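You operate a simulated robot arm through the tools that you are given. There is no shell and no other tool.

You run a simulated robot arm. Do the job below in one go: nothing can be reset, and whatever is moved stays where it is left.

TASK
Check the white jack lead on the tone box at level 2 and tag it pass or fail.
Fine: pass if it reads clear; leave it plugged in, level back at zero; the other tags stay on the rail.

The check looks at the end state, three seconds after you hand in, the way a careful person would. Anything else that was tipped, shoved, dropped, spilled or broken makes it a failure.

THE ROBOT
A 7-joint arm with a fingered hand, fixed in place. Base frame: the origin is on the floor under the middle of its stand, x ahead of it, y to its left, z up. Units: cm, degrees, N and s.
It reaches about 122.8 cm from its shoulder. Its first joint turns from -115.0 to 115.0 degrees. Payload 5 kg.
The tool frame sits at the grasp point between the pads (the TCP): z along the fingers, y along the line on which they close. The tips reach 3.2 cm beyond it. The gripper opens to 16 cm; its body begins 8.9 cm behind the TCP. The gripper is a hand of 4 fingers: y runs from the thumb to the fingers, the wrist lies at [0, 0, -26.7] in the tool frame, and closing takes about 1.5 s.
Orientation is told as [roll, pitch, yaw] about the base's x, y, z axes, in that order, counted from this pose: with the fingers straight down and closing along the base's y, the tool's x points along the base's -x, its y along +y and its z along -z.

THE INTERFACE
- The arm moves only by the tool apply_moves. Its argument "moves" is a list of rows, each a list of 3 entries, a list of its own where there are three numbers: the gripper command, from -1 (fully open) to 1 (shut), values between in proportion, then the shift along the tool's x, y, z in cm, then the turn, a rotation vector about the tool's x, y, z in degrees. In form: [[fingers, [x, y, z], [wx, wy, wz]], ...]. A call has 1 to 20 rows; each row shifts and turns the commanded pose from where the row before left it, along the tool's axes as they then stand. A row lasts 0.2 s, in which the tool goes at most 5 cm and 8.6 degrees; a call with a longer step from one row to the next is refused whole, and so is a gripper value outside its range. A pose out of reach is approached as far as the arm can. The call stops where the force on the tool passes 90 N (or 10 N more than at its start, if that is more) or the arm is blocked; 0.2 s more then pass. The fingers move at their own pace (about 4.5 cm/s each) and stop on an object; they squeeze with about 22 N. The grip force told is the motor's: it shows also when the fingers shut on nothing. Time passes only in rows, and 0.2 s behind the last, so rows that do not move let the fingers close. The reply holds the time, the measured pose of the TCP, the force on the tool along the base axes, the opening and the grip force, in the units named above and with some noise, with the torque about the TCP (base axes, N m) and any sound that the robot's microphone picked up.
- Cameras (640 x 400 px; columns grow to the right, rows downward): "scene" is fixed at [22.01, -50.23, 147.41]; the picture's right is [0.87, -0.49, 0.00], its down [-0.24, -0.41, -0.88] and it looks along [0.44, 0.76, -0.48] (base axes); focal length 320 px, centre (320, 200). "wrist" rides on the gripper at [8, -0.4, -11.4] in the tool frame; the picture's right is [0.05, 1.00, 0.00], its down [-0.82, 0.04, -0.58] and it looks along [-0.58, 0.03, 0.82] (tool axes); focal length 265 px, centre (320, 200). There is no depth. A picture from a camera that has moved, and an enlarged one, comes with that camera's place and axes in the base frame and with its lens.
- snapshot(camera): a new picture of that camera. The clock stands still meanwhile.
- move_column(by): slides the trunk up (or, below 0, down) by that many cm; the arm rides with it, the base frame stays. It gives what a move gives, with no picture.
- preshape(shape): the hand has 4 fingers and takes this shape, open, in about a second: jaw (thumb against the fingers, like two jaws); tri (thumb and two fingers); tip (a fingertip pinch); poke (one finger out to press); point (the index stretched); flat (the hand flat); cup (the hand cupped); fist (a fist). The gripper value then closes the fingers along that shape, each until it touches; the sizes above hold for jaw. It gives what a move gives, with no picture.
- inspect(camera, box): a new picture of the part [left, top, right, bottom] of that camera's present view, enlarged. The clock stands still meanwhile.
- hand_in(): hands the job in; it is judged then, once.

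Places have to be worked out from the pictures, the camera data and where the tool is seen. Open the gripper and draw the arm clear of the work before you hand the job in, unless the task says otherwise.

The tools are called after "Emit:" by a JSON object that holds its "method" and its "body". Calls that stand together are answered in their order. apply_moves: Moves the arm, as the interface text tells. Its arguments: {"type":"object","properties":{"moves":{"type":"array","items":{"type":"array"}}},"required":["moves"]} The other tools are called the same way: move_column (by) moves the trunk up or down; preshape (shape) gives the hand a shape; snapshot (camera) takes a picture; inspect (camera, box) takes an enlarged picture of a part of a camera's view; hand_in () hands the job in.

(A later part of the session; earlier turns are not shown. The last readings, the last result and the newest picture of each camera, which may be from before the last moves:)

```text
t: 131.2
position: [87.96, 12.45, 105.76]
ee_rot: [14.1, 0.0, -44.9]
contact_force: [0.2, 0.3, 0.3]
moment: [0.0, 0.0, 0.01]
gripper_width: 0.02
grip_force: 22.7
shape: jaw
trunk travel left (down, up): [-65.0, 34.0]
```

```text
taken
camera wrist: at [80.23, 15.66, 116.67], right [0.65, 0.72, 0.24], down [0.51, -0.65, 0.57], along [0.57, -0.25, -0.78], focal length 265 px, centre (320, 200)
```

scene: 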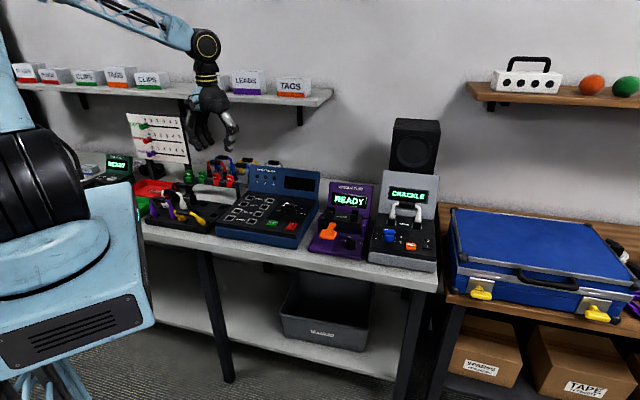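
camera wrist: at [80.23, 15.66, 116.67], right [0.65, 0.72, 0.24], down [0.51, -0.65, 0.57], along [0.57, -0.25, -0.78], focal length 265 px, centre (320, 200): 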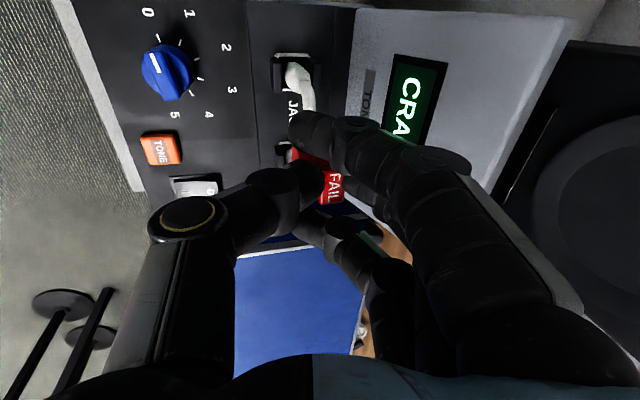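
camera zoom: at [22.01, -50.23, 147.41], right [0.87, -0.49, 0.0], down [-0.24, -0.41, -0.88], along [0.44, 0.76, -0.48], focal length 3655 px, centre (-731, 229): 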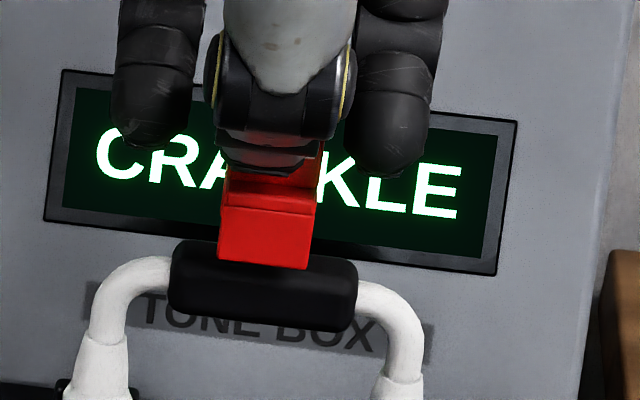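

The flaps are about 0.4 cm above the handle top and well centred. I lower in 0.3 cm steps, watching force for any misfit.

Emit:
{"method": "apply_moves", "body": {"moves": [[1, [0, -0.07, 0.29], [0, 0, 0]], [1, [0, -0.07, 0.29], [0, 0, 0]], [1, [0, -0.07, 0.29], [0, 0, 0]], [1, [0, 0, 0], [0, 0, 0]]]}}

Emit:
{"method": "inspect", "body": {"camera": "scene", "box": [392, 180, 432, 215]}}

```text
t: 132.2
position: [88.03, 12.49, 104.84]
ee_rot: [14.0, -0.1, -45.0]
contact_force: [-0.7, -0.2, -0.3]
moment: [0.02, -0.01, -0.01]
gripper_width: 0.0
grip_force: 21.8
shape: jaw
trunk travel left (down, up): [-65.0, 34.0]
```

```text
11.43 times, centred on (412, 198) of scene
camera zoom: at [22.01, -50.23, 147.41], right [0.87, -0.49, 0.0], down [-0.24, -0.41, -0.88], along [0.44, 0.76, -0.48], focal length 3655 px, centre (-731, 229)
```

zoom: 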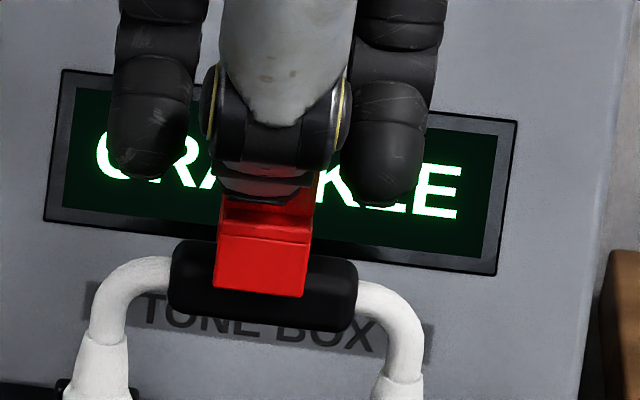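

No force with the flaps already below the handle's top, so the saddle is straddling it. I continue down until it seats.

Emit:
{"method": "apply_moves", "body": {"moves": [[1, [0, -0.07, 0.29], [0, 0, 0]], [1, [0, -0.07, 0.29], [0, 0, 0]], [1, [0, -0.07, 0.29], [0, 0, 0]], [1, [0, 0, 0], [0, 0, 0]]]}}

Emit:
{"method": "inspect", "body": {"camera": "scene", "box": [392, 180, 432, 215]}}

```text
t: 133.2
position: [88.13, 12.58, 103.91]
ee_rot: [14.1, -0.1, -45.0]
contact_force: [-0.3, 0.5, -0.5]
moment: [-0.02, 0.04, 0.03]
gripper_width: 0.0
grip_force: 21.8
shape: jaw
trunk travel left (down, up): [-65.0, 34.0]
```

```text
11.43 times, centred on (412, 198) of scene
camera zoom: at [22.01, -50.23, 147.41], right [0.87, -0.49, 0.0], down [-0.24, -0.41, -0.88], along [0.44, 0.76, -0.48], focal length 3655 px, centre (-731, 229)
```

zoom: 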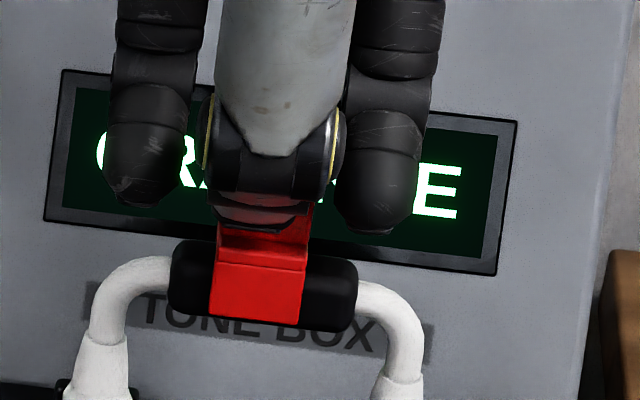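

Still no contact force; the saddle is nearly all the way down. I continue in 0.2 cm steps.

Emit:
{"method": "apply_moves", "body": {"moves": [[1, [0, -0.05, 0.2], [0, 0, 0]], [1, [0, -0.05, 0.2], [0, 0, 0]], [1, [0, -0.05, 0.2], [0, 0, 0]], [1, [0, 0, 0], [0, 0, 0]]]}}

Emit:
{"method": "inspect", "body": {"camera": "scene", "box": [392, 180, 432, 215]}}

```text
t: 134.2
position: [88.14, 12.45, 103.38]
ee_rot: [14.3, -0.1, -45.1]
contact_force: [-0.2, -0.3, 10.4]
moment: [0.14, -0.14, -0.04]
gripper_width: 0.0
grip_force: 22.1
shape: jaw
trunk travel left (down, up): [-65.0, 34.0]
```

```text
11.43 times, centred on (412, 198) of scene
camera zoom: at [22.01, -50.23, 147.41], right [0.87, -0.49, 0.0], down [-0.24, -0.41, -0.88], along [0.44, 0.76, -0.48], focal length 3655 px, centre (-731, 229)
```

zoom: 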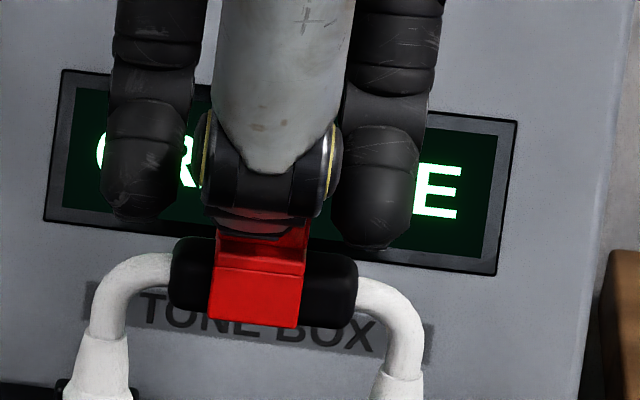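

Contact at 10 N exactly where seating was predicted. I open the fingers gradually to release the tag.

Emit:
{"method": "apply_moves", "body": {"moves": [[0.9, [0, 0, 0], [0, 0, 0]], [0.8, [0, 0, 0], [0, 0, 0]], [0.7, [0, 0, 0], [0, 0, 0]], [0.6, [0, 0, 0], [0, 0, 0]], [0.5, [0, 0, 0], [0, 0, 0]], [0.5, [0, 0, 0], [0, 0, 0]]]}}

Emit:
{"method": "inspect", "body": {"camera": "scene", "box": [392, 180, 432, 215]}}

Emit:
{"method": "inspect", "body": {"camera": "wrist", "box": [240, 80, 400, 240]}}

```text
t: 135.6
position: [88.15, 12.44, 103.29]
ee_rot: [14.0, -0.1, -45.0]
contact_force: [-0.2, -0.4, -0.3]
moment: [-0.01, 0.0, 0.0]
gripper_width: 3.93
grip_force: 0.0
shape: jaw
trunk travel left (down, up): [-65.0, 34.0]
```

```text
11.43 times, centred on (412, 198) of scene
camera zoom: at [22.01, -50.23, 147.41], right [0.87, -0.49, 0.0], down [-0.24, -0.41, -0.88], along [0.44, 0.76, -0.48], focal length 3655 px, centre (-731, 229)
```

zoom: 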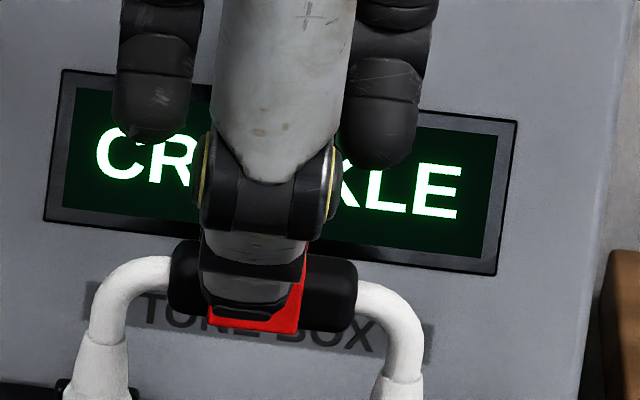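

```text
2.50 times, centred on (320, 160) of wrist
camera zoom: at [80.34, 15.8, 114.28], right [0.65, 0.72, 0.24], down [0.51, -0.65, 0.57], along [0.57, -0.25, -0.78], focal length 664 px, centre (320, 300)
```

zoom: 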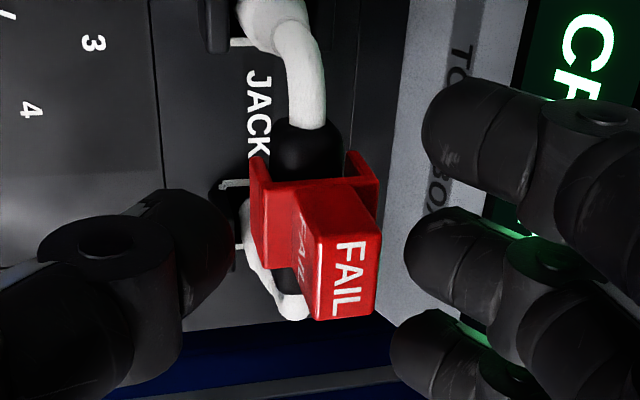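

The tag sits upright on the lead's handle, both flaps straddling it. I withdraw the hand straight along the finger direction.

Emit:
{"method": "apply_moves", "body": {"moves": [[0.4, [0, 0, -1], [0, 0, 0]], [0.4, [0, 0, -1.5], [0, 0, 0]], [0.4, [0, 0, -2], [0, 0, 0]], [0.4, [0, 0, -3], [0, 0, 0]], [0.4, [0, 0, -4], [0, 0, 0]], [0.4, [0, 0, 0], [0, 0, 0]]]}}

Emit:
{"method": "inspect", "body": {"camera": "scene", "box": [376, 170, 440, 250]}}

Emit:
{"method": "inspect", "body": {"camera": "wrist", "box": [220, 0, 420, 200]}}

```text
t: 137.0
position: [86.08, 10.57, 114.48]
ee_rot: [14.1, 0.1, -44.9]
contact_force: [-0.2, -0.3, -0.5]
moment: [-0.01, 0.02, -0.02]
gripper_width: 4.76
grip_force: 0.0
shape: jaw
trunk travel left (down, up): [-65.0, 34.0]
```

```text
5.00 times, centred on (408, 210) of scene
camera zoom: at [22.01, -50.23, 147.41], right [0.87, -0.49, 0.0], down [-0.24, -0.41, -0.88], along [0.44, 0.76, -0.48], focal length 1599 px, centre (-120, 150)
```

zoom: 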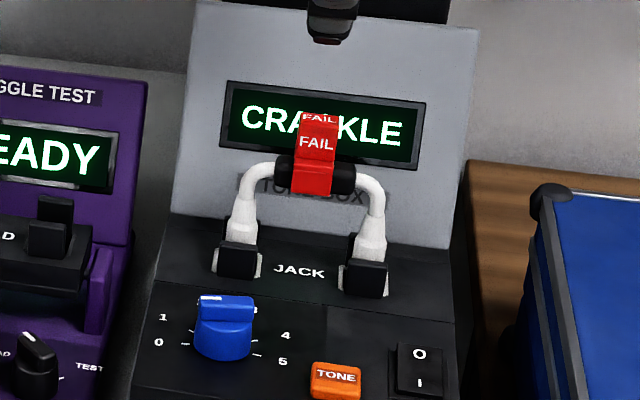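

```text
2.00 times, centred on (320, 100) of wrist
camera zoom: at [78.33, 13.9, 125.46], right [0.65, 0.72, 0.24], down [0.51, -0.65, 0.57], along [0.57, -0.25, -0.78], focal length 531 px, centre (320, 400)
```

zoom: 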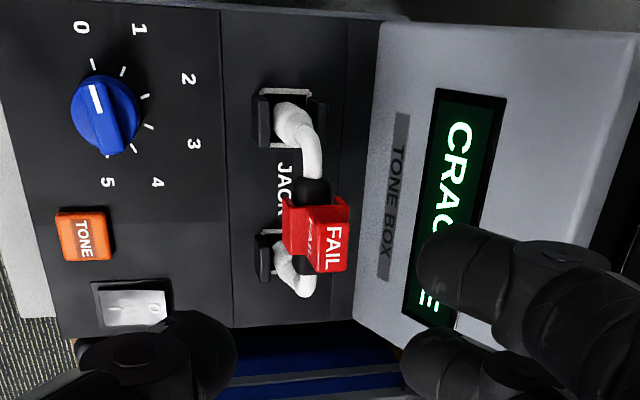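

The white lead is plugged in, FAIL-tagged, and the level reads zero. Remaining: set the yellow lead upright. Because the arm gets blocked close to the body, I untilt the hand and raise the trunk by 25 cm for a better arm posture.

Emit:
{"method": "apply_moves", "body": {"moves": [[0.4, [0, 0, -3], [0, 0, 0]], [0.4, [0, 0, 0], [7, 0, 0]], [0.4, [0, 0, 0], [7, 0, 0]], [0.4, [0, 0, 0], [0, 0, 0]]]}}

Emit:
{"method": "move_column", "body": {"by": 25}}

Emit:
{"method": "snapshot", "body": {"camera": "scene"}}

```text
t: 138.0
position: [85.51, 9.99, 117.41]
ee_rot: [0.1, -0.1, -45.0]
contact_force: [-0.4, -0.1, -0.3]
moment: [0.0, -0.05, 0.01]
gripper_width: 4.76
grip_force: 0.1
shape: jaw
trunk travel left (down, up): [-65.0, 34.0]
```

```text
t: 140.6
position: [85.47, 9.94, 142.31]
ee_rot: [0.1, -0.1, -45.0]
contact_force: [0.4, 0.2, 0.2]
moment: [0.01, -0.02, 0.0]
gripper_width: 4.75
grip_force: 0.0
shape: jaw
trunk travel left (down, up): [-90.0, 9.0]
```

```text
taken
```

scene: 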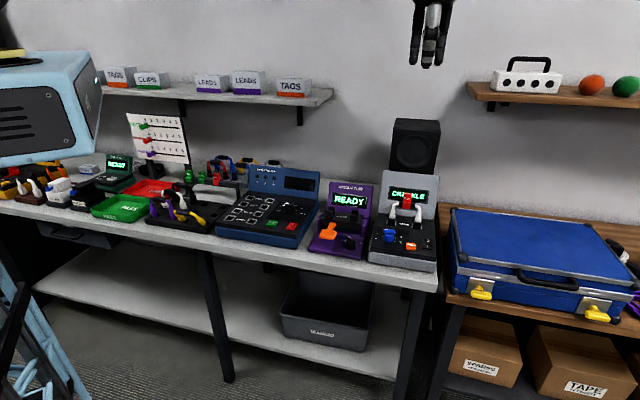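

The trunk is up 25 cm and the scene camera now sees the rack better. I move left at height to just beyond the rack to look at the yellow lead.

Emit:
{"method": "apply_moves", "body": {"moves": [[0.4, [4.6, -0.3, 0], [0, 0, 0]], [0.4, [4.6, -0.3, 0], [0, 0, 0]], [0.4, [4.6, -0.3, 1], [0, 0, 0]], [0.4, [4.6, -0.3, 1], [0, 0, 0]], [0.4, [4.6, -0.3, 1], [0, 0, 0]], [0.4, [4.6, -0.3, 1], [0, 0, 0]], [0.4, [4.6, -0.3, 1], [0, 0, 0]], [0.4, [4.6, -0.3, 1], [0, 0, 0]], [0.4, [4.6, -0.3, 1], [0, 0, 0]], [0.4, [4.6, -0.3, 1], [0, 0, 0]], [0.4, [4.6, -0.3, 1], [0, 0, 0]], [0.4, [4.6, -0.3, 1], [0, 0, 0]], [0.4, [4.6, -0.3, 1], [0, 0, 0]], [0.4, [4.6, -0.3, 1], [0, 0, 0]], [0.4, [4.6, -0.3, 1], [0, 0, 0]], [0.4, [4.6, -0.3, 1], [0, 0, 0]], [0.4, [4.6, -0.3, 1], [0, 0, 0]], [0.4, [4.6, -0.3, 1], [0, 0, 0]], [0.4, [0, 0, 0], [0, 0, 0]]]}}

Emit:
{"method": "snapshot", "body": {"camera": "wrist"}}

Emit:
{"method": "snapshot", "body": {"camera": "scene"}}

```text
t: 144.1
position: [38.94, 54.18, 127.72]
ee_rot: [0.0, -1.0, -53.8]
contact_force: [-0.3, 0.2, -0.7]
moment: [-0.01, -0.01, 0.0]
gripper_width: 4.75
grip_force: 0.1
shape: jaw
trunk travel left (down, up): [-90.0, 9.0]
stopped in row 17: the arm was blocked; the commanded pose is now the measured one
```

```text
taken
camera wrist: at [33.81, 60.53, 138.91], right [0.78, 0.63, 0.0], down [0.51, -0.63, 0.59], along [0.37, -0.46, -0.81], focal length 265 px, centre (320, 200)
```

wrist: 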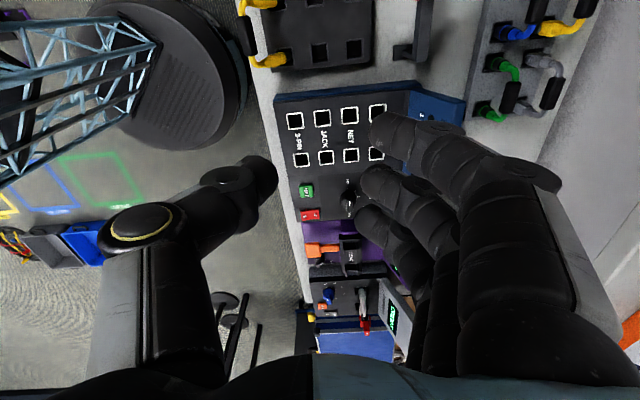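

```text
taken
```

scene: 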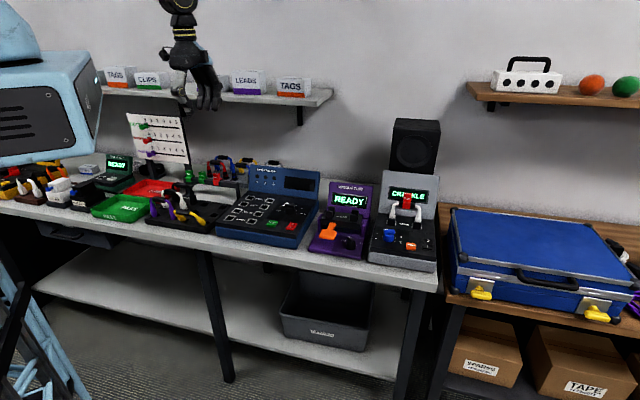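

The arm blocks again with the yaw lagging negative, so a more negative yaw should free it. For just nudging the yellow lead any yaw will do; I turn the hand toward -90 and try to continue left.

Emit:
{"method": "apply_moves", "body": {"moves": [[0.4, [0, 0, 0], [0, 0, 7]], [0.4, [0, 0, 0], [0, 0, 7]], [0.4, [0, 0, 0], [0, 0, 7]], [0.4, [0, 0, 0], [0, 0, 7]], [0.4, [0, 0, 0], [0, 0, 7]], [0.4, [0, 0, 0], [0, 0, 0]]]}}

```text
t: 145.7
position: [43.71, 51.18, 128.32]
ee_rot: [0.4, -0.1, -83.8]
contact_force: [0.8, -0.8, 0.5]
moment: [0.01, -0.01, -0.01]
gripper_width: 4.83
grip_force: 0.1
shape: jaw
out of reach, approached as far as the arm can: row 4, 5
trunk travel left (down, up): [-90.0, 9.0]
stopped in row 6: the arm was blocked; the commanded pose is now the measured one
```

More negative yaw is worse, so the elbow sits sideways at its limit. Before choosing another approach, I take a close look at the yellow lead from the now unobstructed scene camera.

Emit:
{"method": "inspect", "body": {"camera": "scene", "box": [150, 180, 230, 235]}}

Emit:
{"method": "snapshot", "body": {"camera": "scene"}}

```text
7.27 times, centred on (190, 208) of scene
camera zoom: at [22.01, -50.23, 147.41], right [0.87, -0.49, 0.0], down [-0.24, -0.41, -0.88], along [0.44, 0.76, -0.48], focal length 2326 px, centre (1266, 146)
```

zoom: 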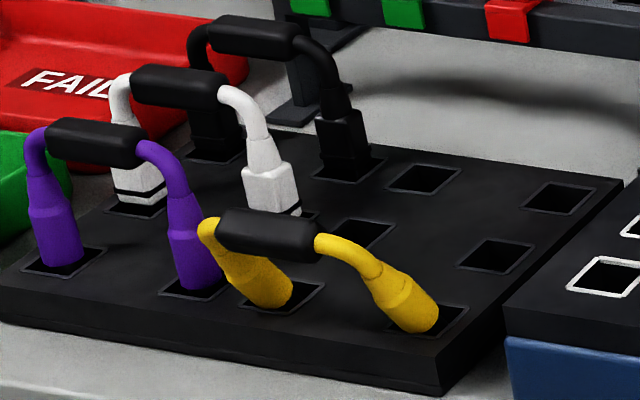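

```text
taken
```

scene: 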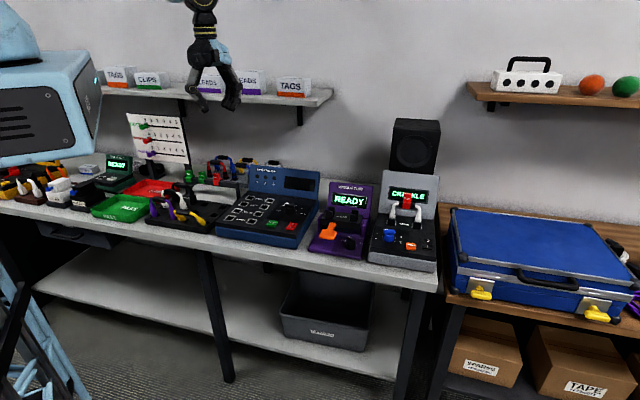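

The yellow lead leans about 35° forward: its handle is at roughly p/q (-16.5, 55.5), z≈93.6, plugs still in their holes. I'll reach it from the right with the hand tilted, so the wrist stays over the cable tester; first I back off to p≈8 and restore yaw -45.

Emit:
{"method": "apply_moves", "body": {"moves": [[1, [-4, -2, 0], [0, 0, 0]], [1, [-4, -2, 0], [0, 0, 0]], [1, [-4, -2, 0], [0, 0, 0]], [1, [0, 0, 0], [0, 0, -7]], [1, [0, 0, 0], [0, 0, -7]], [1, [0, 0, 0], [0, 0, -8]], [1, [0, 0, 0], [0, 0, -8]], [1, [0, 0, 0], [0, 0, -8]], [1, [0, 0, 0], [0, 0, 0]]]}}

```text
t: 147.7
position: [38.71, 38.83, 128.17]
ee_rot: [0.2, -0.2, -45.4]
contact_force: [0.5, -0.5, -0.4]
moment: [0.0, 0.01, -0.01]
gripper_width: 0.0
grip_force: 21.3
shape: jaw
trunk travel left (down, up): [-90.0, 9.0]
```

Here, close to the body but further right, the arm is free. I tilt the hand 45° about its y axis so the fingers point left and down.

Emit:
{"method": "apply_moves", "body": {"moves": [[1, [0, 0, 0], [0, 7.5, 0]], [1, [0, 0, 0], [0, 7.5, 0]], [1, [0, 0, 0], [0, 7.5, 0]], [1, [0, 0, 0], [0, 7.5, 0]], [1, [0, 0, 0], [0, 7.5, 0]], [1, [0, 0, 0], [0, 7.5, 0]], [1, [0, 0, 0], [0, 0, 0]]]}}

Emit:
{"method": "snapshot", "body": {"camera": "scene"}}

Emit:
{"method": "snapshot", "body": {"camera": "wrist"}}

```text
t: 149.2
position: [38.74, 38.76, 128.18]
ee_rot: [0.3, 44.7, -45.3]
contact_force: [-0.1, 0.6, 0.2]
moment: [0.0, -0.02, -0.03]
gripper_width: 0.0
grip_force: 22.3
shape: jaw
trunk travel left (down, up): [-90.0, 9.0]
```

```text
taken
```

scene: 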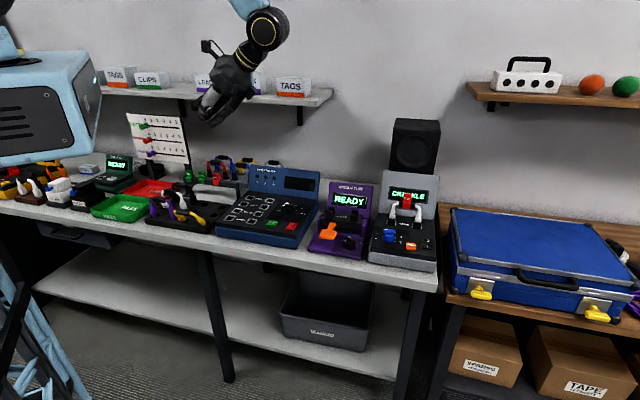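

```text
taken
camera wrist: at [40.13, 36.73, 141.89], right [0.69, 0.73, 0.04], down [0.72, -0.67, -0.16], along [-0.09, 0.14, -0.99], focal length 265 px, centre (320, 200)
```

wrist: 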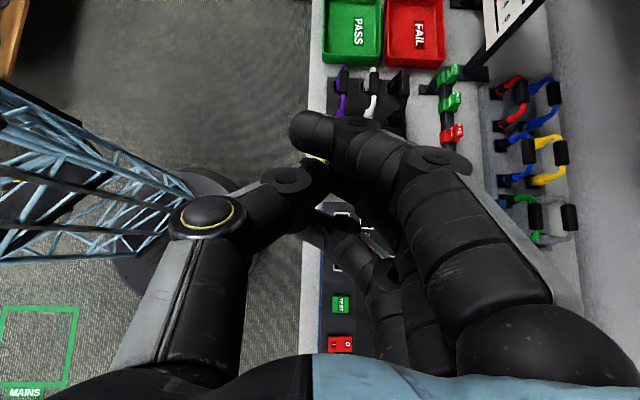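

The tilt works and the camera now looks straight down. I bring the closed fingers toward a point in front of the yellow handle (q≈50.5), staying high at z≈110 for now.

Emit:
{"method": "apply_moves", "body": {"moves": [[1, [-0.4, -0.7, 3], [0, 0, 0]], [1, [-0.5, -0.7, 3.8], [0, 0, 0]], [1, [-0.5, -0.7, 3.9], [0, 0, 0]], [1, [-0.5, -0.7, 3.9], [0, 0, 0]], [1, [-0.5, -0.75, 3.9], [0, 0, 0]], [1, [-0.5, -0.75, 3.9], [0, 0, 0]], [1, [0, 0, 0], [0, 0, 0]]]}}

Emit:
{"method": "snapshot", "body": {"camera": "wrist"}}

Emit:
{"method": "inspect", "body": {"camera": "scene", "box": [130, 110, 270, 240]}}

```text
t: 150.8
position: [26.19, 45.6, 110.39]
ee_rot: [0.4, 44.7, -45.2]
contact_force: [0.5, -0.8, 0.6]
moment: [0.01, 0.0, -0.01]
gripper_width: 0.0
grip_force: 22.2
shape: jaw
trunk travel left (down, up): [-90.0, 9.0]
```

```text
taken
camera wrist: at [27.55, 43.48, 124.03], right [0.69, 0.73, 0.04], down [0.72, -0.67, -0.16], along [-0.09, 0.14, -0.99], focal length 265 px, centre (320, 200)
```

wrist: 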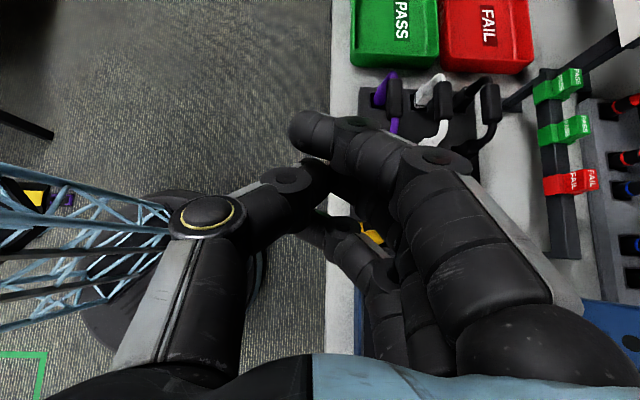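

```text
3.08 times, centred on (200, 175) of scene
camera zoom: at [22.01, -50.23, 147.41], right [0.87, -0.49, 0.0], down [-0.24, -0.41, -0.88], along [0.44, 0.76, -0.48], focal length 984 px, centre (689, 277)
```

zoom: 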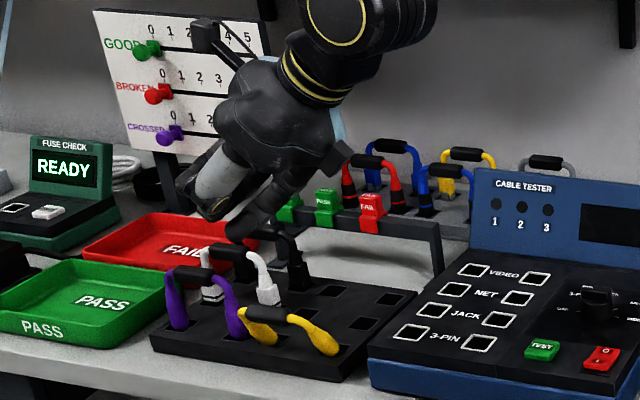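

Position p -13.7, q 50.8 reached without trouble. I shift forward a little to q≈49.8 and descend in front of the yellow handle, checking on the way.

Emit:
{"method": "apply_moves", "body": {"moves": [[1, [-1.4, -0.5, 1.4], [0, 0, 0]], [1, [-1.8, -0.5, 1.8], [0, 0, 0]], [1, [-1.8, 0, 1.8], [0, 0, 0]], [1, [-1.8, 0, 1.8], [0, 0, 0]], [1, [-1.2, 0, 1.2], [0, 0, 0]], [1, [0, 0, 0], [0, 0, 0]]]}}

Emit:
{"method": "inspect", "body": {"camera": "scene", "box": [140, 150, 240, 240]}}

Emit:
{"method": "snapshot", "body": {"camera": "wrist"}}

```text
t: 152.2
position: [25.46, 44.7, 98.62]
ee_rot: [0.4, 44.7, -45.3]
contact_force: [0.4, -0.8, -0.4]
moment: [0.02, -0.03, -0.02]
gripper_width: 0.04
grip_force: 22.0
shape: jaw
trunk travel left (down, up): [-90.0, 9.0]
```

```text
4.44 times, centred on (190, 195) of scene
camera zoom: at [22.01, -50.23, 147.41], right [0.87, -0.49, 0.0], down [-0.24, -0.41, -0.88], along [0.44, 0.76, -0.48], focal length 1421 px, centre (898, 222)
```

zoom: 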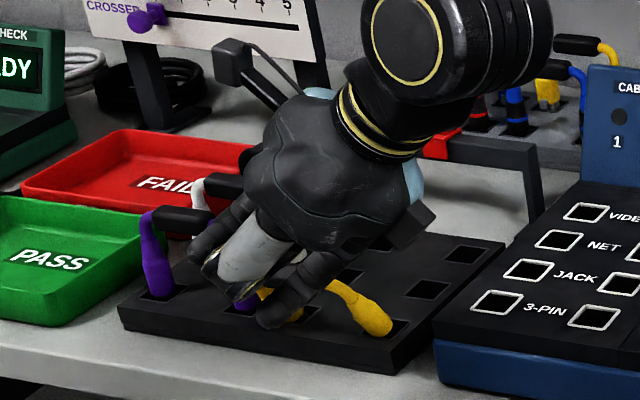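

```text
taken
camera wrist: at [26.9, 42.6, 112.51], right [0.69, 0.73, 0.04], down [0.72, -0.67, -0.16], along [-0.09, 0.14, -0.99], focal length 265 px, centre (320, 200)
```

wrist: 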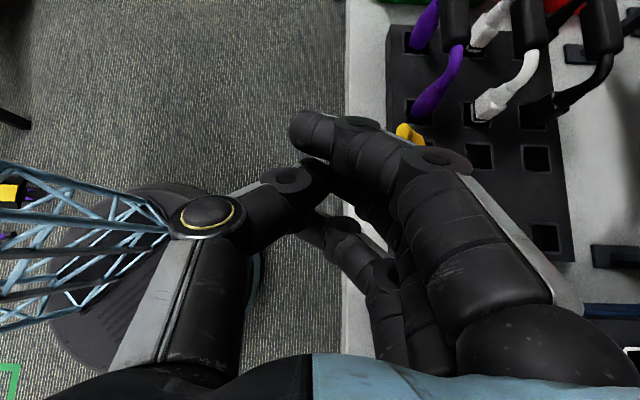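

The fingertips are in front of the yellow handle. I lower another 1.5 cm and advance 2.2 cm toward it, then check.

Emit:
{"method": "apply_moves", "body": {"moves": [[1, [-1.05, 0, 1.07], [0, 0, 0]], [1, [0, 0.6, 0], [0, 0, 0]], [1, [0, 0.6, 0], [0, 0, 0]], [1, [0, 0.5, 0], [0, 0, 0]], [1, [0, 0.5, 0], [0, 0, 0]], [1, [0, 0, 0], [0, 0, 0]]]}}

Emit:
{"method": "inspect", "body": {"camera": "scene", "box": [150, 160, 230, 235]}}

Emit:
{"method": "inspect", "body": {"camera": "wrist", "box": [280, 60, 480, 260]}}

```text
t: 153.7
position: [27.36, 46.38, 97.36]
ee_rot: [0.4, 44.8, -45.4]
contact_force: [0.6, 0.6, -0.7]
moment: [-0.02, -0.05, 0.0]
gripper_width: 0.01
grip_force: 22.2
shape: jaw
trunk travel left (down, up): [-90.0, 9.0]
```

```text
5.33 times, centred on (190, 198) of scene
camera zoom: at [22.01, -50.23, 147.41], right [0.87, -0.49, 0.0], down [-0.24, -0.41, -0.88], along [0.44, 0.76, -0.48], focal length 1706 px, centre (1013, 213)
```

zoom: 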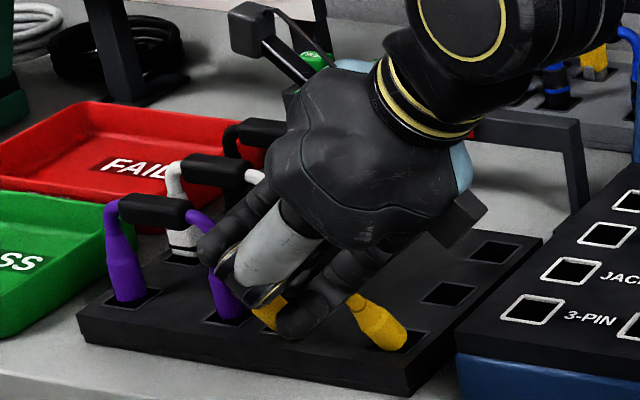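

```text
2.00 times, centred on (380, 160) of wrist
camera zoom: at [28.66, 44.24, 111.12], right [0.69, 0.73, 0.04], down [0.72, -0.67, -0.16], along [-0.09, 0.14, -0.99], focal length 531 px, centre (200, 280)
```

zoom: 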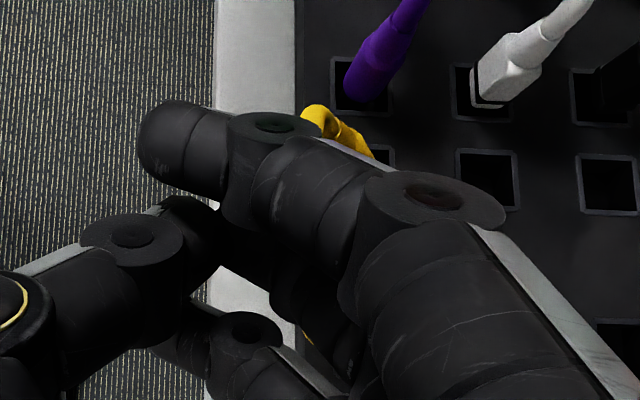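

No contact yet. I keep advancing in small steps, watching force.

Emit:
{"method": "apply_moves", "body": {"moves": [[1, [0, 0.4, 0], [0, 0, 0]], [1, [0, 0.4, 0], [0, 0, 0]], [1, [0, 0.4, 0], [0, 0, 0]], [1, [0, 0, 0], [0, 0, 0]]]}}

Emit:
{"method": "inspect", "body": {"camera": "scene", "box": [150, 160, 230, 235]}}

Emit:
{"method": "inspect", "body": {"camera": "wrist", "box": [280, 60, 480, 260]}}

```text
t: 154.7
position: [28.04, 47.19, 97.57]
ee_rot: [0.3, 44.7, -45.2]
contact_force: [-0.9, 0.9, 0.3]
moment: [0.02, 0.02, -0.02]
gripper_width: 0.0
grip_force: 22.4
shape: jaw
trunk travel left (down, up): [-90.0, 9.0]
```

```text
5.33 times, centred on (190, 198) of scene
camera zoom: at [22.01, -50.23, 147.41], right [0.87, -0.49, 0.0], down [-0.24, -0.41, -0.88], along [0.44, 0.76, -0.48], focal length 1706 px, centre (1013, 213)
```

zoom: 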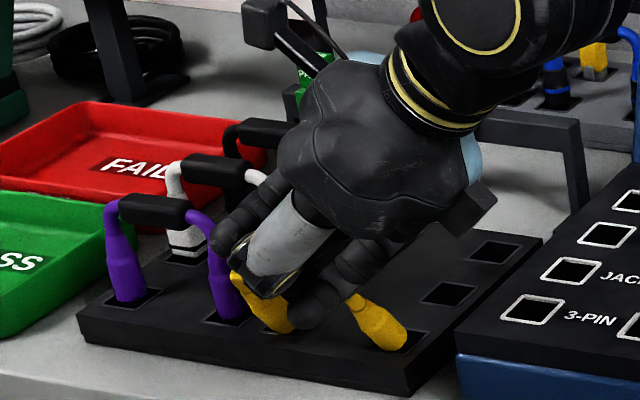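

```text
2.00 times, centred on (380, 160) of wrist
camera zoom: at [29.44, 45.1, 111.12], right [0.69, 0.73, 0.04], down [0.72, -0.67, -0.16], along [-0.09, 0.14, -0.99], focal length 531 px, centre (200, 280)
```

zoom: 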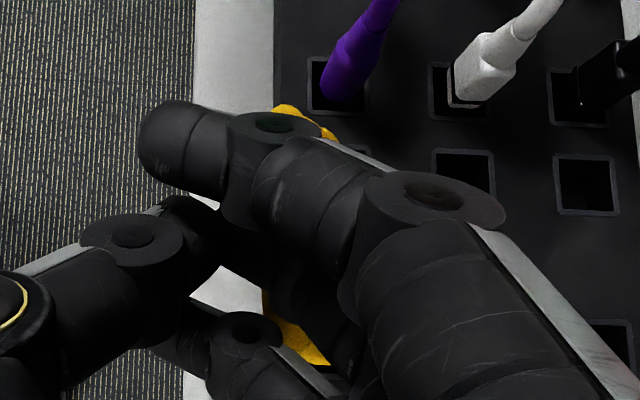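

Forces stay near zero, but a loose lead needs little. I continue another 1.2 cm and compare.

Emit:
{"method": "apply_moves", "body": {"moves": [[1, [0, 0.4, 0], [0, 0, 0]], [1, [0, 0.4, 0], [0, 0, 0]], [1, [0, 0.4, 0], [0, 0, 0]], [1, [0, 0, 0], [0, 0, 0]]]}}

Emit:
{"method": "inspect", "body": {"camera": "scene", "box": [150, 160, 230, 235]}}

Emit:
{"method": "inspect", "body": {"camera": "wrist", "box": [280, 60, 480, 260]}}

```text
t: 155.7
position: [28.79, 48.1, 97.54]
ee_rot: [0.3, 44.8, -45.2]
contact_force: [-3.6, -5.1, 11.5]
moment: [0.14, 0.09, 0.07]
gripper_width: 0.0
grip_force: 22.0
shape: jaw
trunk travel left (down, up): [-90.0, 9.0]
```

```text
5.33 times, centred on (190, 198) of scene
camera zoom: at [22.01, -50.23, 147.41], right [0.87, -0.49, 0.0], down [-0.24, -0.41, -0.88], along [0.44, 0.76, -0.48], focal length 1706 px, centre (1013, 213)
```

zoom: 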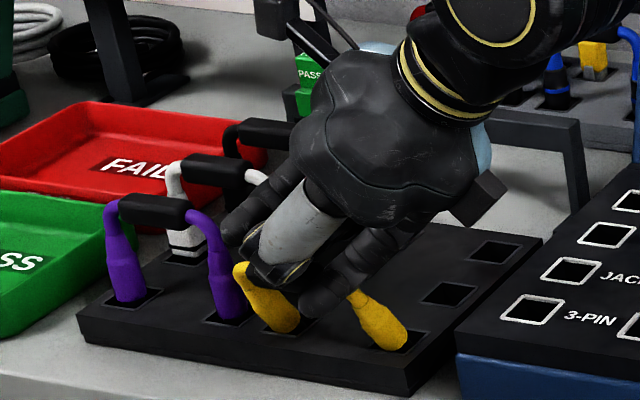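

```text
2.00 times, centred on (380, 160) of wrist
camera zoom: at [30.2, 45.88, 111.24], right [0.69, 0.73, 0.04], down [0.72, -0.67, -0.16], along [-0.09, 0.14, -0.99], focal length 531 px, centre (200, 280)
```

zoom: 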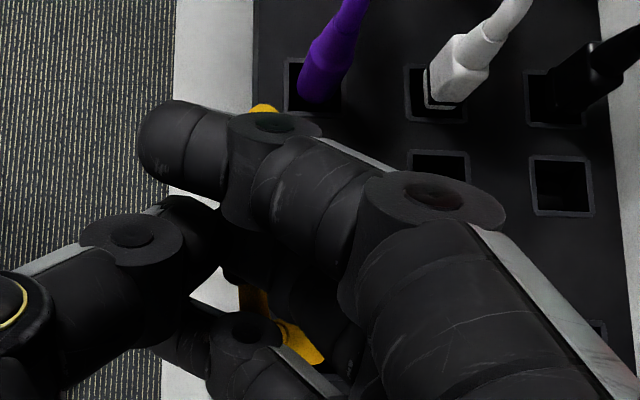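

The fingers are riding on top of the handle rather than in front of it. I back off, go 3 cm lower, and push again.

Emit:
{"method": "apply_moves", "body": {"moves": [[1, [0, -0.8, 0], [0, 0, 0]], [1, [0, -1.5, 0], [0, 0, 0]], [1, [0, -2.2, 0], [0, 0, 0]], [1, [-1.05, 0, 1.07], [0, 0, 0]], [1, [-1.05, 0, 1.07], [0, 0, 0]], [1, [0, 1, 0], [0, 0, 0]], [1, [0, 0, 0], [0, 0, 0]]]}}

Emit:
{"method": "inspect", "body": {"camera": "scene", "box": [150, 160, 230, 235]}}

```text
t: 157.2
position: [26.42, 45.48, 94.42]
ee_rot: [0.3, 44.7, -45.3]
contact_force: [-0.4, -0.4, 0.2]
moment: [0.01, 0.0, 0.01]
gripper_width: 0.0
grip_force: 22.3
shape: jaw
trunk travel left (down, up): [-90.0, 9.0]
```

```text
5.33 times, centred on (190, 198) of scene
camera zoom: at [22.01, -50.23, 147.41], right [0.87, -0.49, 0.0], down [-0.24, -0.41, -0.88], along [0.44, 0.76, -0.48], focal length 1706 px, centre (1013, 213)
```

zoom: 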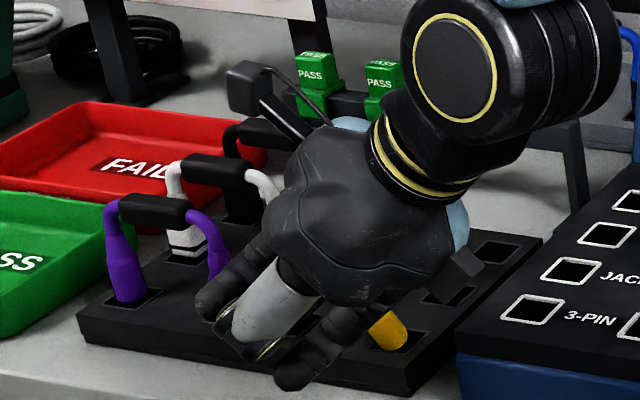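

The hand is lower now, in front of the leaning lead. I push back in 0.4 cm steps.

Emit:
{"method": "apply_moves", "body": {"moves": [[1, [0, 0.4, 0], [0, 0, 0]], [1, [0, 0.4, 0], [0, 0, 0]], [1, [0, 0.4, 0], [0, 0, 0]], [1, [0, 0.4, 0], [0, 0, 0]], [1, [0, 0, 0], [0, 0, 0]]]}}

Emit:
{"method": "inspect", "body": {"camera": "scene", "box": [150, 160, 230, 235]}}

Emit:
{"method": "inspect", "body": {"camera": "wrist", "box": [280, 60, 480, 260]}}

```text
t: 158.4
position: [27.63, 46.73, 94.39]
ee_rot: [0.2, 44.8, -45.2]
contact_force: [0.0, -0.5, 0.6]
moment: [0.0, 0.0, -0.01]
gripper_width: 0.0
grip_force: 22.3
shape: jaw
trunk travel left (down, up): [-90.0, 9.0]
```

```text
5.33 times, centred on (190, 198) of scene
camera zoom: at [22.01, -50.23, 147.41], right [0.87, -0.49, 0.0], down [-0.24, -0.41, -0.88], along [0.44, 0.76, -0.48], focal length 1706 px, centre (1013, 213)
```

zoom: 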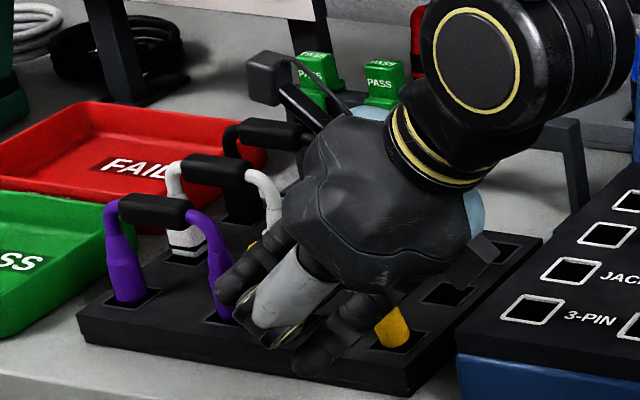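

```text
2.00 times, centred on (380, 160) of wrist
camera zoom: at [29.02, 44.64, 108.07], right [0.69, 0.73, 0.04], down [0.72, -0.67, -0.16], along [-0.09, 0.14, -0.99], focal length 531 px, centre (200, 280)
```

zoom: 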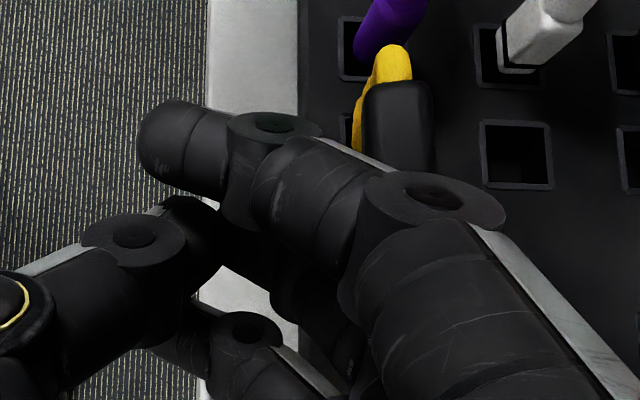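

The yellow handle has come up: it now leans only about 7°. I push 0.4 cm more, then retreat to check whether it stands.

Emit:
{"method": "apply_moves", "body": {"moves": [[1, [0, 0.2, 0], [0, 0, 0]], [1, [0, 0.2, 0], [0, 0, 0]], [1, [0, 0, 0], [0, 0, 0]]]}}

Emit:
{"method": "inspect", "body": {"camera": "wrist", "box": [280, 40, 480, 240]}}

```text
t: 159.2
position: [27.81, 46.94, 94.34]
ee_rot: [0.4, 44.6, -45.2]
contact_force: [0.6, -0.6, -0.5]
moment: [0.04, -0.01, 0.02]
gripper_width: 0.0
grip_force: 22.6
shape: jaw
trunk travel left (down, up): [-90.0, 9.0]
```

```text
2.00 times, centred on (380, 140) of wrist
camera zoom: at [29.22, 44.88, 108.1], right [0.69, 0.73, 0.04], down [0.72, -0.67, -0.16], along [-0.09, 0.14, -0.99], focal length 531 px, centre (200, 320)
```

zoom: 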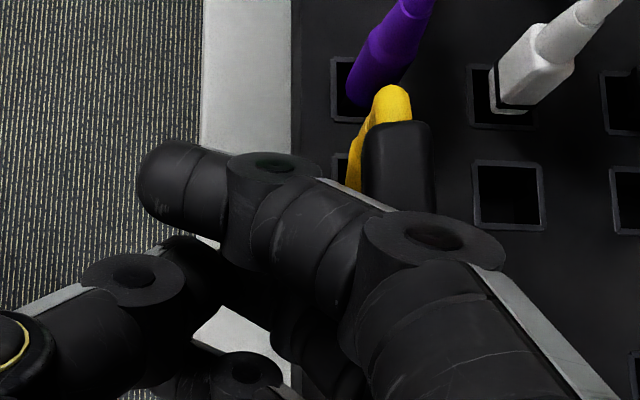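

It looks almost vertical, like the purple one next to it. I push 0.3 cm further to be sure and then back off to see if it stays.

Emit:
{"method": "apply_moves", "body": {"moves": [[1, [0, 0.3, 0], [0, 0, 0]], [1, [0, 0, 0], [0, 0, 0]], [1, [0, -0.5, 0], [0, 0, 0]], [1, [0, -1.5, 0], [0, 0, 0]], [1, [0, -2.5, 0], [0, 0, 0]], [1, [0, 0, 0], [0, 0, 0]]]}}

Emit:
{"method": "inspect", "body": {"camera": "wrist", "box": [280, 40, 520, 240]}}

Emit:
{"method": "inspect", "body": {"camera": "scene", "box": [150, 160, 230, 235]}}

```text
t: 160.7
position: [24.61, 43.89, 94.44]
ee_rot: [0.2, 44.7, -45.3]
contact_force: [-0.1, 0.8, -0.8]
moment: [0.01, -0.03, 0.02]
gripper_width: 0.0
grip_force: 21.7
shape: jaw
trunk travel left (down, up): [-90.0, 9.0]
```

```text
2.00 times, centred on (400, 140) of wrist
camera zoom: at [26.11, 41.92, 108.17], right [0.69, 0.73, 0.04], down [0.72, -0.67, -0.16], along [-0.09, 0.14, -0.99], focal length 531 px, centre (160, 320)
```

zoom: 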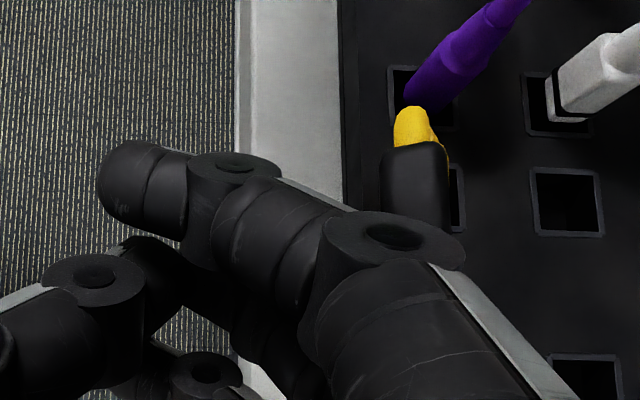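

```text
5.33 times, centred on (190, 198) of scene
camera zoom: at [22.01, -50.23, 147.41], right [0.87, -0.49, 0.0], down [-0.24, -0.41, -0.88], along [0.44, 0.76, -0.48], focal length 1706 px, centre (1013, 213)
```

zoom: 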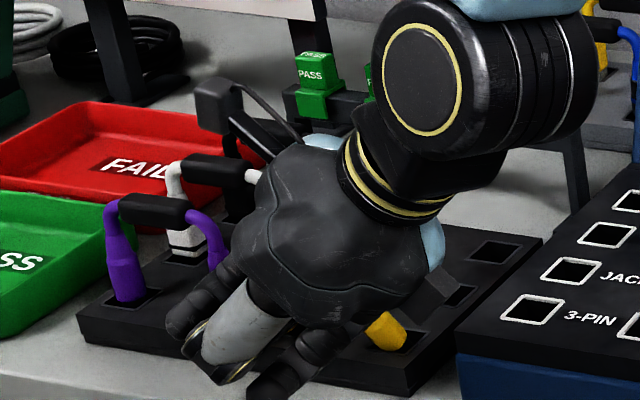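

The lead followed the hand back and leans again. I move the hand away completely to see its resting state.

Emit:
{"method": "apply_moves", "body": {"moves": [[1, [0, -2, 0], [0, 0, 0]], [1, [2, 0, -2], [0, 0, 0]], [1, [2.5, 0, -2.5], [0, 0, 0]], [1, [2.5, 0, -2.5], [0, 0, 0]], [1, [0, 0, -4], [0, 0, 0]], [1, [0, 0, -4], [0, 0, 0]], [1, [0, 0, -4], [0, 0, 0]], [1, [0, 0, 0], [0, 0, 0]]]}}

Emit:
{"method": "inspect", "body": {"camera": "scene", "box": [150, 180, 230, 235]}}

Emit:
{"method": "snapshot", "body": {"camera": "wrist"}}

```text
t: 162.4
position: [29.33, 36.52, 112.71]
ee_rot: [0.3, 44.7, -45.5]
contact_force: [-0.5, 0.7, 0.4]
moment: [0.03, -0.01, 0.04]
gripper_width: 0.02
grip_force: 22.2
shape: jaw
trunk travel left (down, up): [-90.0, 9.0]
```

```text
7.27 times, centred on (190, 208) of scene
camera zoom: at [22.01, -50.23, 147.41], right [0.87, -0.49, 0.0], down [-0.24, -0.41, -0.88], along [0.44, 0.76, -0.48], focal length 2326 px, centre (1266, 146)
```

zoom: 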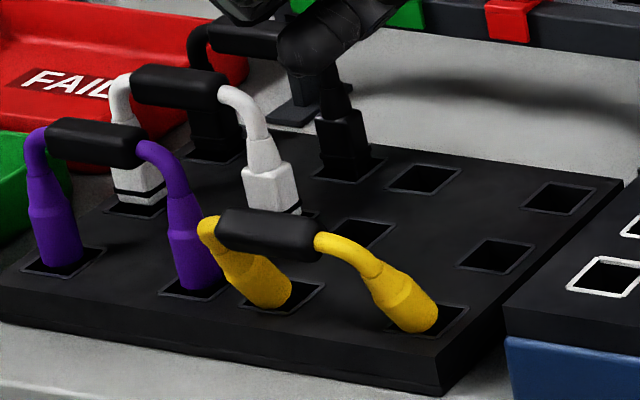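

```text
taken
camera wrist: at [30.76, 34.5, 126.56], right [0.69, 0.73, 0.04], down [0.72, -0.67, -0.16], along [-0.09, 0.14, -0.99], focal length 265 px, centre (320, 200)
```

wrist: 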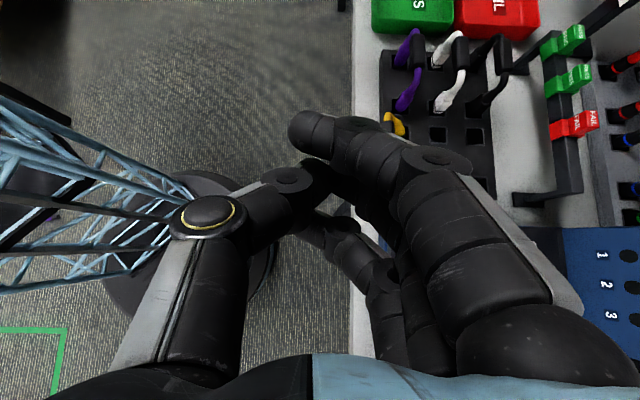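

It rests leaning exactly as before; my reckoning shows I stopped about 2 cm short of vertical. I go back in the same way and push about 2 cm further this time.

Emit:
{"method": "apply_moves", "body": {"moves": [[1, [0, 0, 4], [0, 0, 0]], [1, [0, 0, 4], [0, 0, 0]], [1, [0, 0, 4], [0, 0, 0]], [1, [-2.5, 0, 2.5], [0, 0, 0]], [1, [-2.5, 0, 2.5], [0, 0, 0]], [1, [-2, 0, 2], [0, 0, 0]], [1, [0, 2, 0], [0, 0, 0]], [1, [0, 1.5, 0], [0, 0, 0]], [1, [0, 1, 0], [0, 0, 0]], [1, [0, 0.6, 0], [0, 0, 0]], [1, [0, 0.6, 0], [0, 0, 0]], [1, [0, 0.5, 0], [0, 0, 0]], [1, [0, 0.4, 0], [0, 0, 0]], [1, [0, 0.4, 0], [0, 0, 0]], [1, [0, 0, 0], [0, 0, 0]]]}}

Emit:
{"method": "inspect", "body": {"camera": "wrist", "box": [280, 40, 520, 240]}}

Emit:
{"method": "inspect", "body": {"camera": "scene", "box": [150, 160, 230, 235]}}

```text
t: 165.7
position: [28.41, 47.65, 94.31]
ee_rot: [0.3, 44.7, -45.2]
contact_force: [0.5, 0.1, 0.5]
moment: [0.0, -0.02, 0.02]
gripper_width: 0.0
grip_force: 22.6
shape: jaw
trunk travel left (down, up): [-90.0, 9.0]
```

```text
2.00 times, centred on (400, 140) of wrist
camera zoom: at [29.84, 45.48, 108.06], right [0.69, 0.73, 0.04], down [0.72, -0.67, -0.16], along [-0.09, 0.14, -0.99], focal length 531 px, centre (160, 320)
```

zoom: 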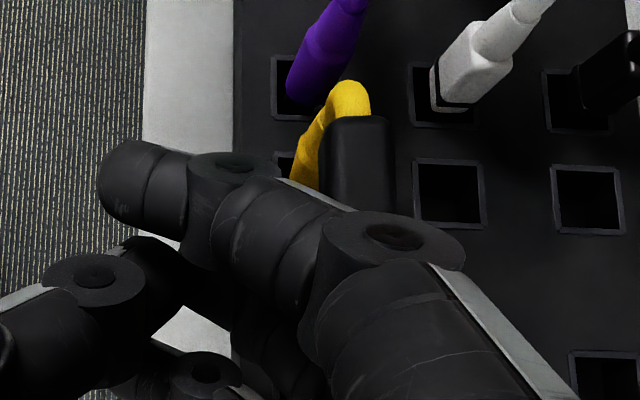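

```text
5.33 times, centred on (190, 198) of scene
camera zoom: at [22.01, -50.23, 147.41], right [0.87, -0.49, 0.0], down [-0.24, -0.41, -0.88], along [0.44, 0.76, -0.48], focal length 1706 px, centre (1013, 213)
```

zoom: 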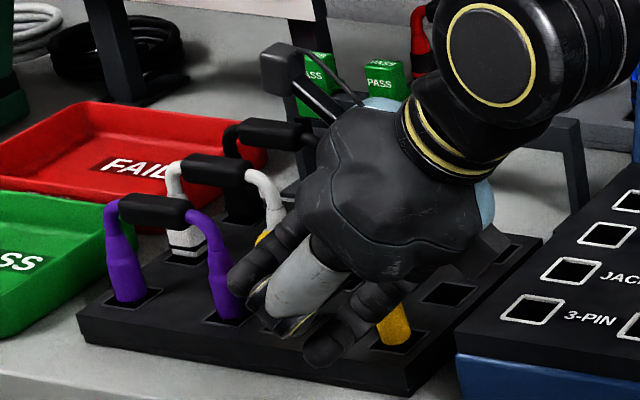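

The handle is still about 1.3 cm short of vertical. I continue pushing.

Emit:
{"method": "apply_moves", "body": {"moves": [[1, [0, 0.4, 0], [0, 0, 0]], [1, [0, 0.4, 0], [0, 0, 0]], [1, [0, 0.4, 0], [0, 0, 0]], [1, [0, 0, 0], [0, 0, 0]]]}}

Emit:
{"method": "inspect", "body": {"camera": "wrist", "box": [280, 40, 520, 240]}}

Emit:
{"method": "inspect", "body": {"camera": "scene", "box": [150, 160, 230, 235]}}

```text
t: 166.7
position: [29.33, 48.4, 94.52]
ee_rot: [0.4, 44.8, -45.2]
contact_force: [-0.1, 0.6, 0.1]
moment: [-0.02, -0.03, 0.02]
gripper_width: 0.01
grip_force: 22.1
shape: jaw
trunk travel left (down, up): [-90.0, 9.0]
```

```text
2.00 times, centred on (400, 140) of wrist
camera zoom: at [30.66, 46.31, 108.18], right [0.69, 0.73, 0.04], down [0.72, -0.67, -0.16], along [-0.09, 0.14, -0.99], focal length 531 px, centre (160, 320)
```

zoom: 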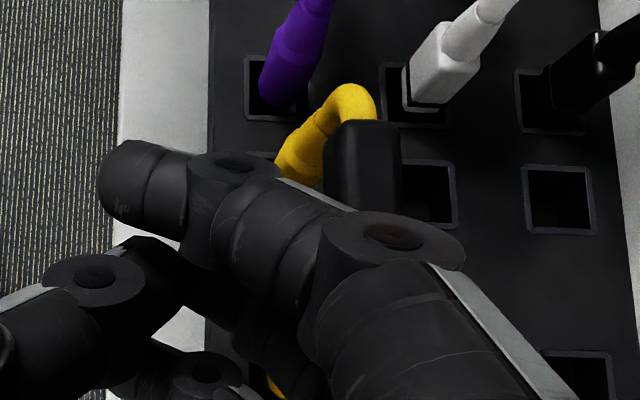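

```text
5.33 times, centred on (190, 198) of scene
camera zoom: at [22.01, -50.23, 147.41], right [0.87, -0.49, 0.0], down [-0.24, -0.41, -0.88], along [0.44, 0.76, -0.48], focal length 1706 px, centre (1013, 213)
```

zoom: 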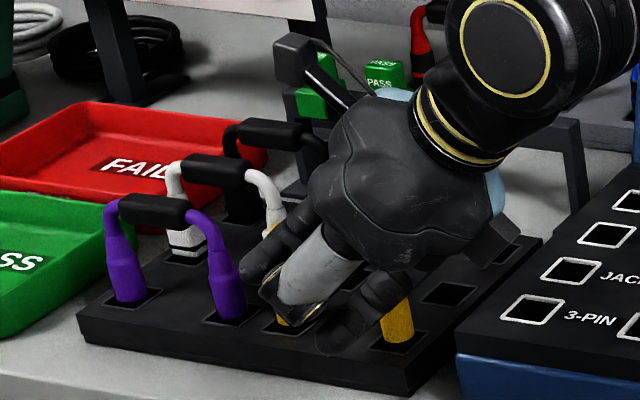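

The handle is now at q≈60.2, i.e. upright. I nudge 0.2 cm more and back away slowly to see if it stays.

Emit:
{"method": "apply_moves", "body": {"moves": [[1, [0, 0.2, 0], [0, 0, 0]], [1, [0, 0, 0], [0, 0, 0]], [1, [0, -0.3, 0], [0, 0, 0]], [1, [0, -0.4, 0], [0, 0, 0]], [1, [0, -0.5, 0], [0, 0, 0]], [1, [0, 0, 0], [0, 0, 0]]]}}

Emit:
{"method": "inspect", "body": {"camera": "wrist", "box": [280, 40, 520, 240]}}

Emit:
{"method": "inspect", "body": {"camera": "scene", "box": [150, 160, 230, 235]}}

```text
t: 168.1
position: [28.62, 47.73, 94.36]
ee_rot: [0.2, 44.8, -45.2]
contact_force: [-1.4, 0.8, -0.4]
moment: [-0.02, 0.0, 0.0]
gripper_width: 0.0
grip_force: 21.6
shape: jaw
trunk travel left (down, up): [-90.0, 9.0]
```

```text
2.00 times, centred on (400, 140) of wrist
camera zoom: at [29.96, 45.59, 108.14], right [0.69, 0.73, 0.04], down [0.72, -0.67, -0.16], along [-0.09, 0.14, -0.99], focal length 531 px, centre (160, 320)
```

zoom: 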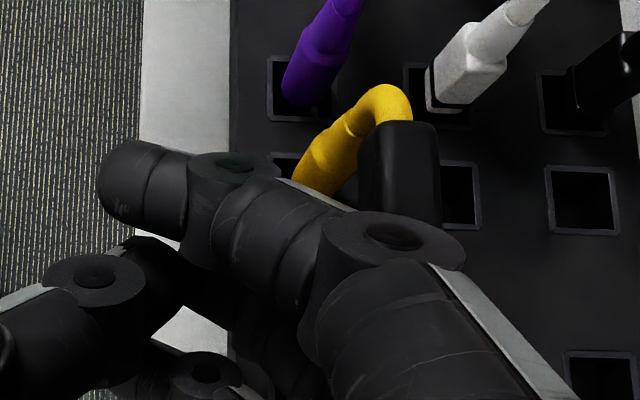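

```text
5.33 times, centred on (190, 198) of scene
camera zoom: at [22.01, -50.23, 147.41], right [0.87, -0.49, 0.0], down [-0.24, -0.41, -0.88], along [0.44, 0.76, -0.48], focal length 1706 px, centre (1013, 213)
```

zoom: 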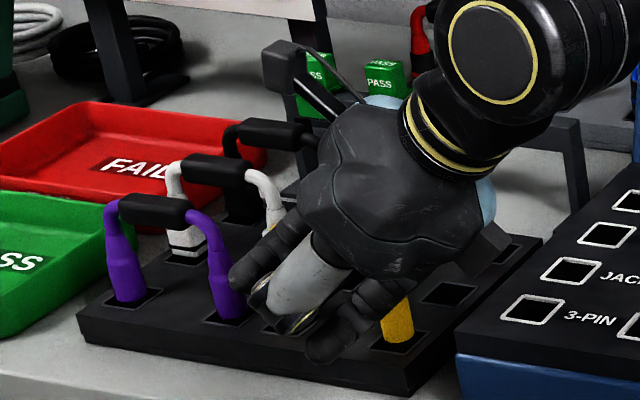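

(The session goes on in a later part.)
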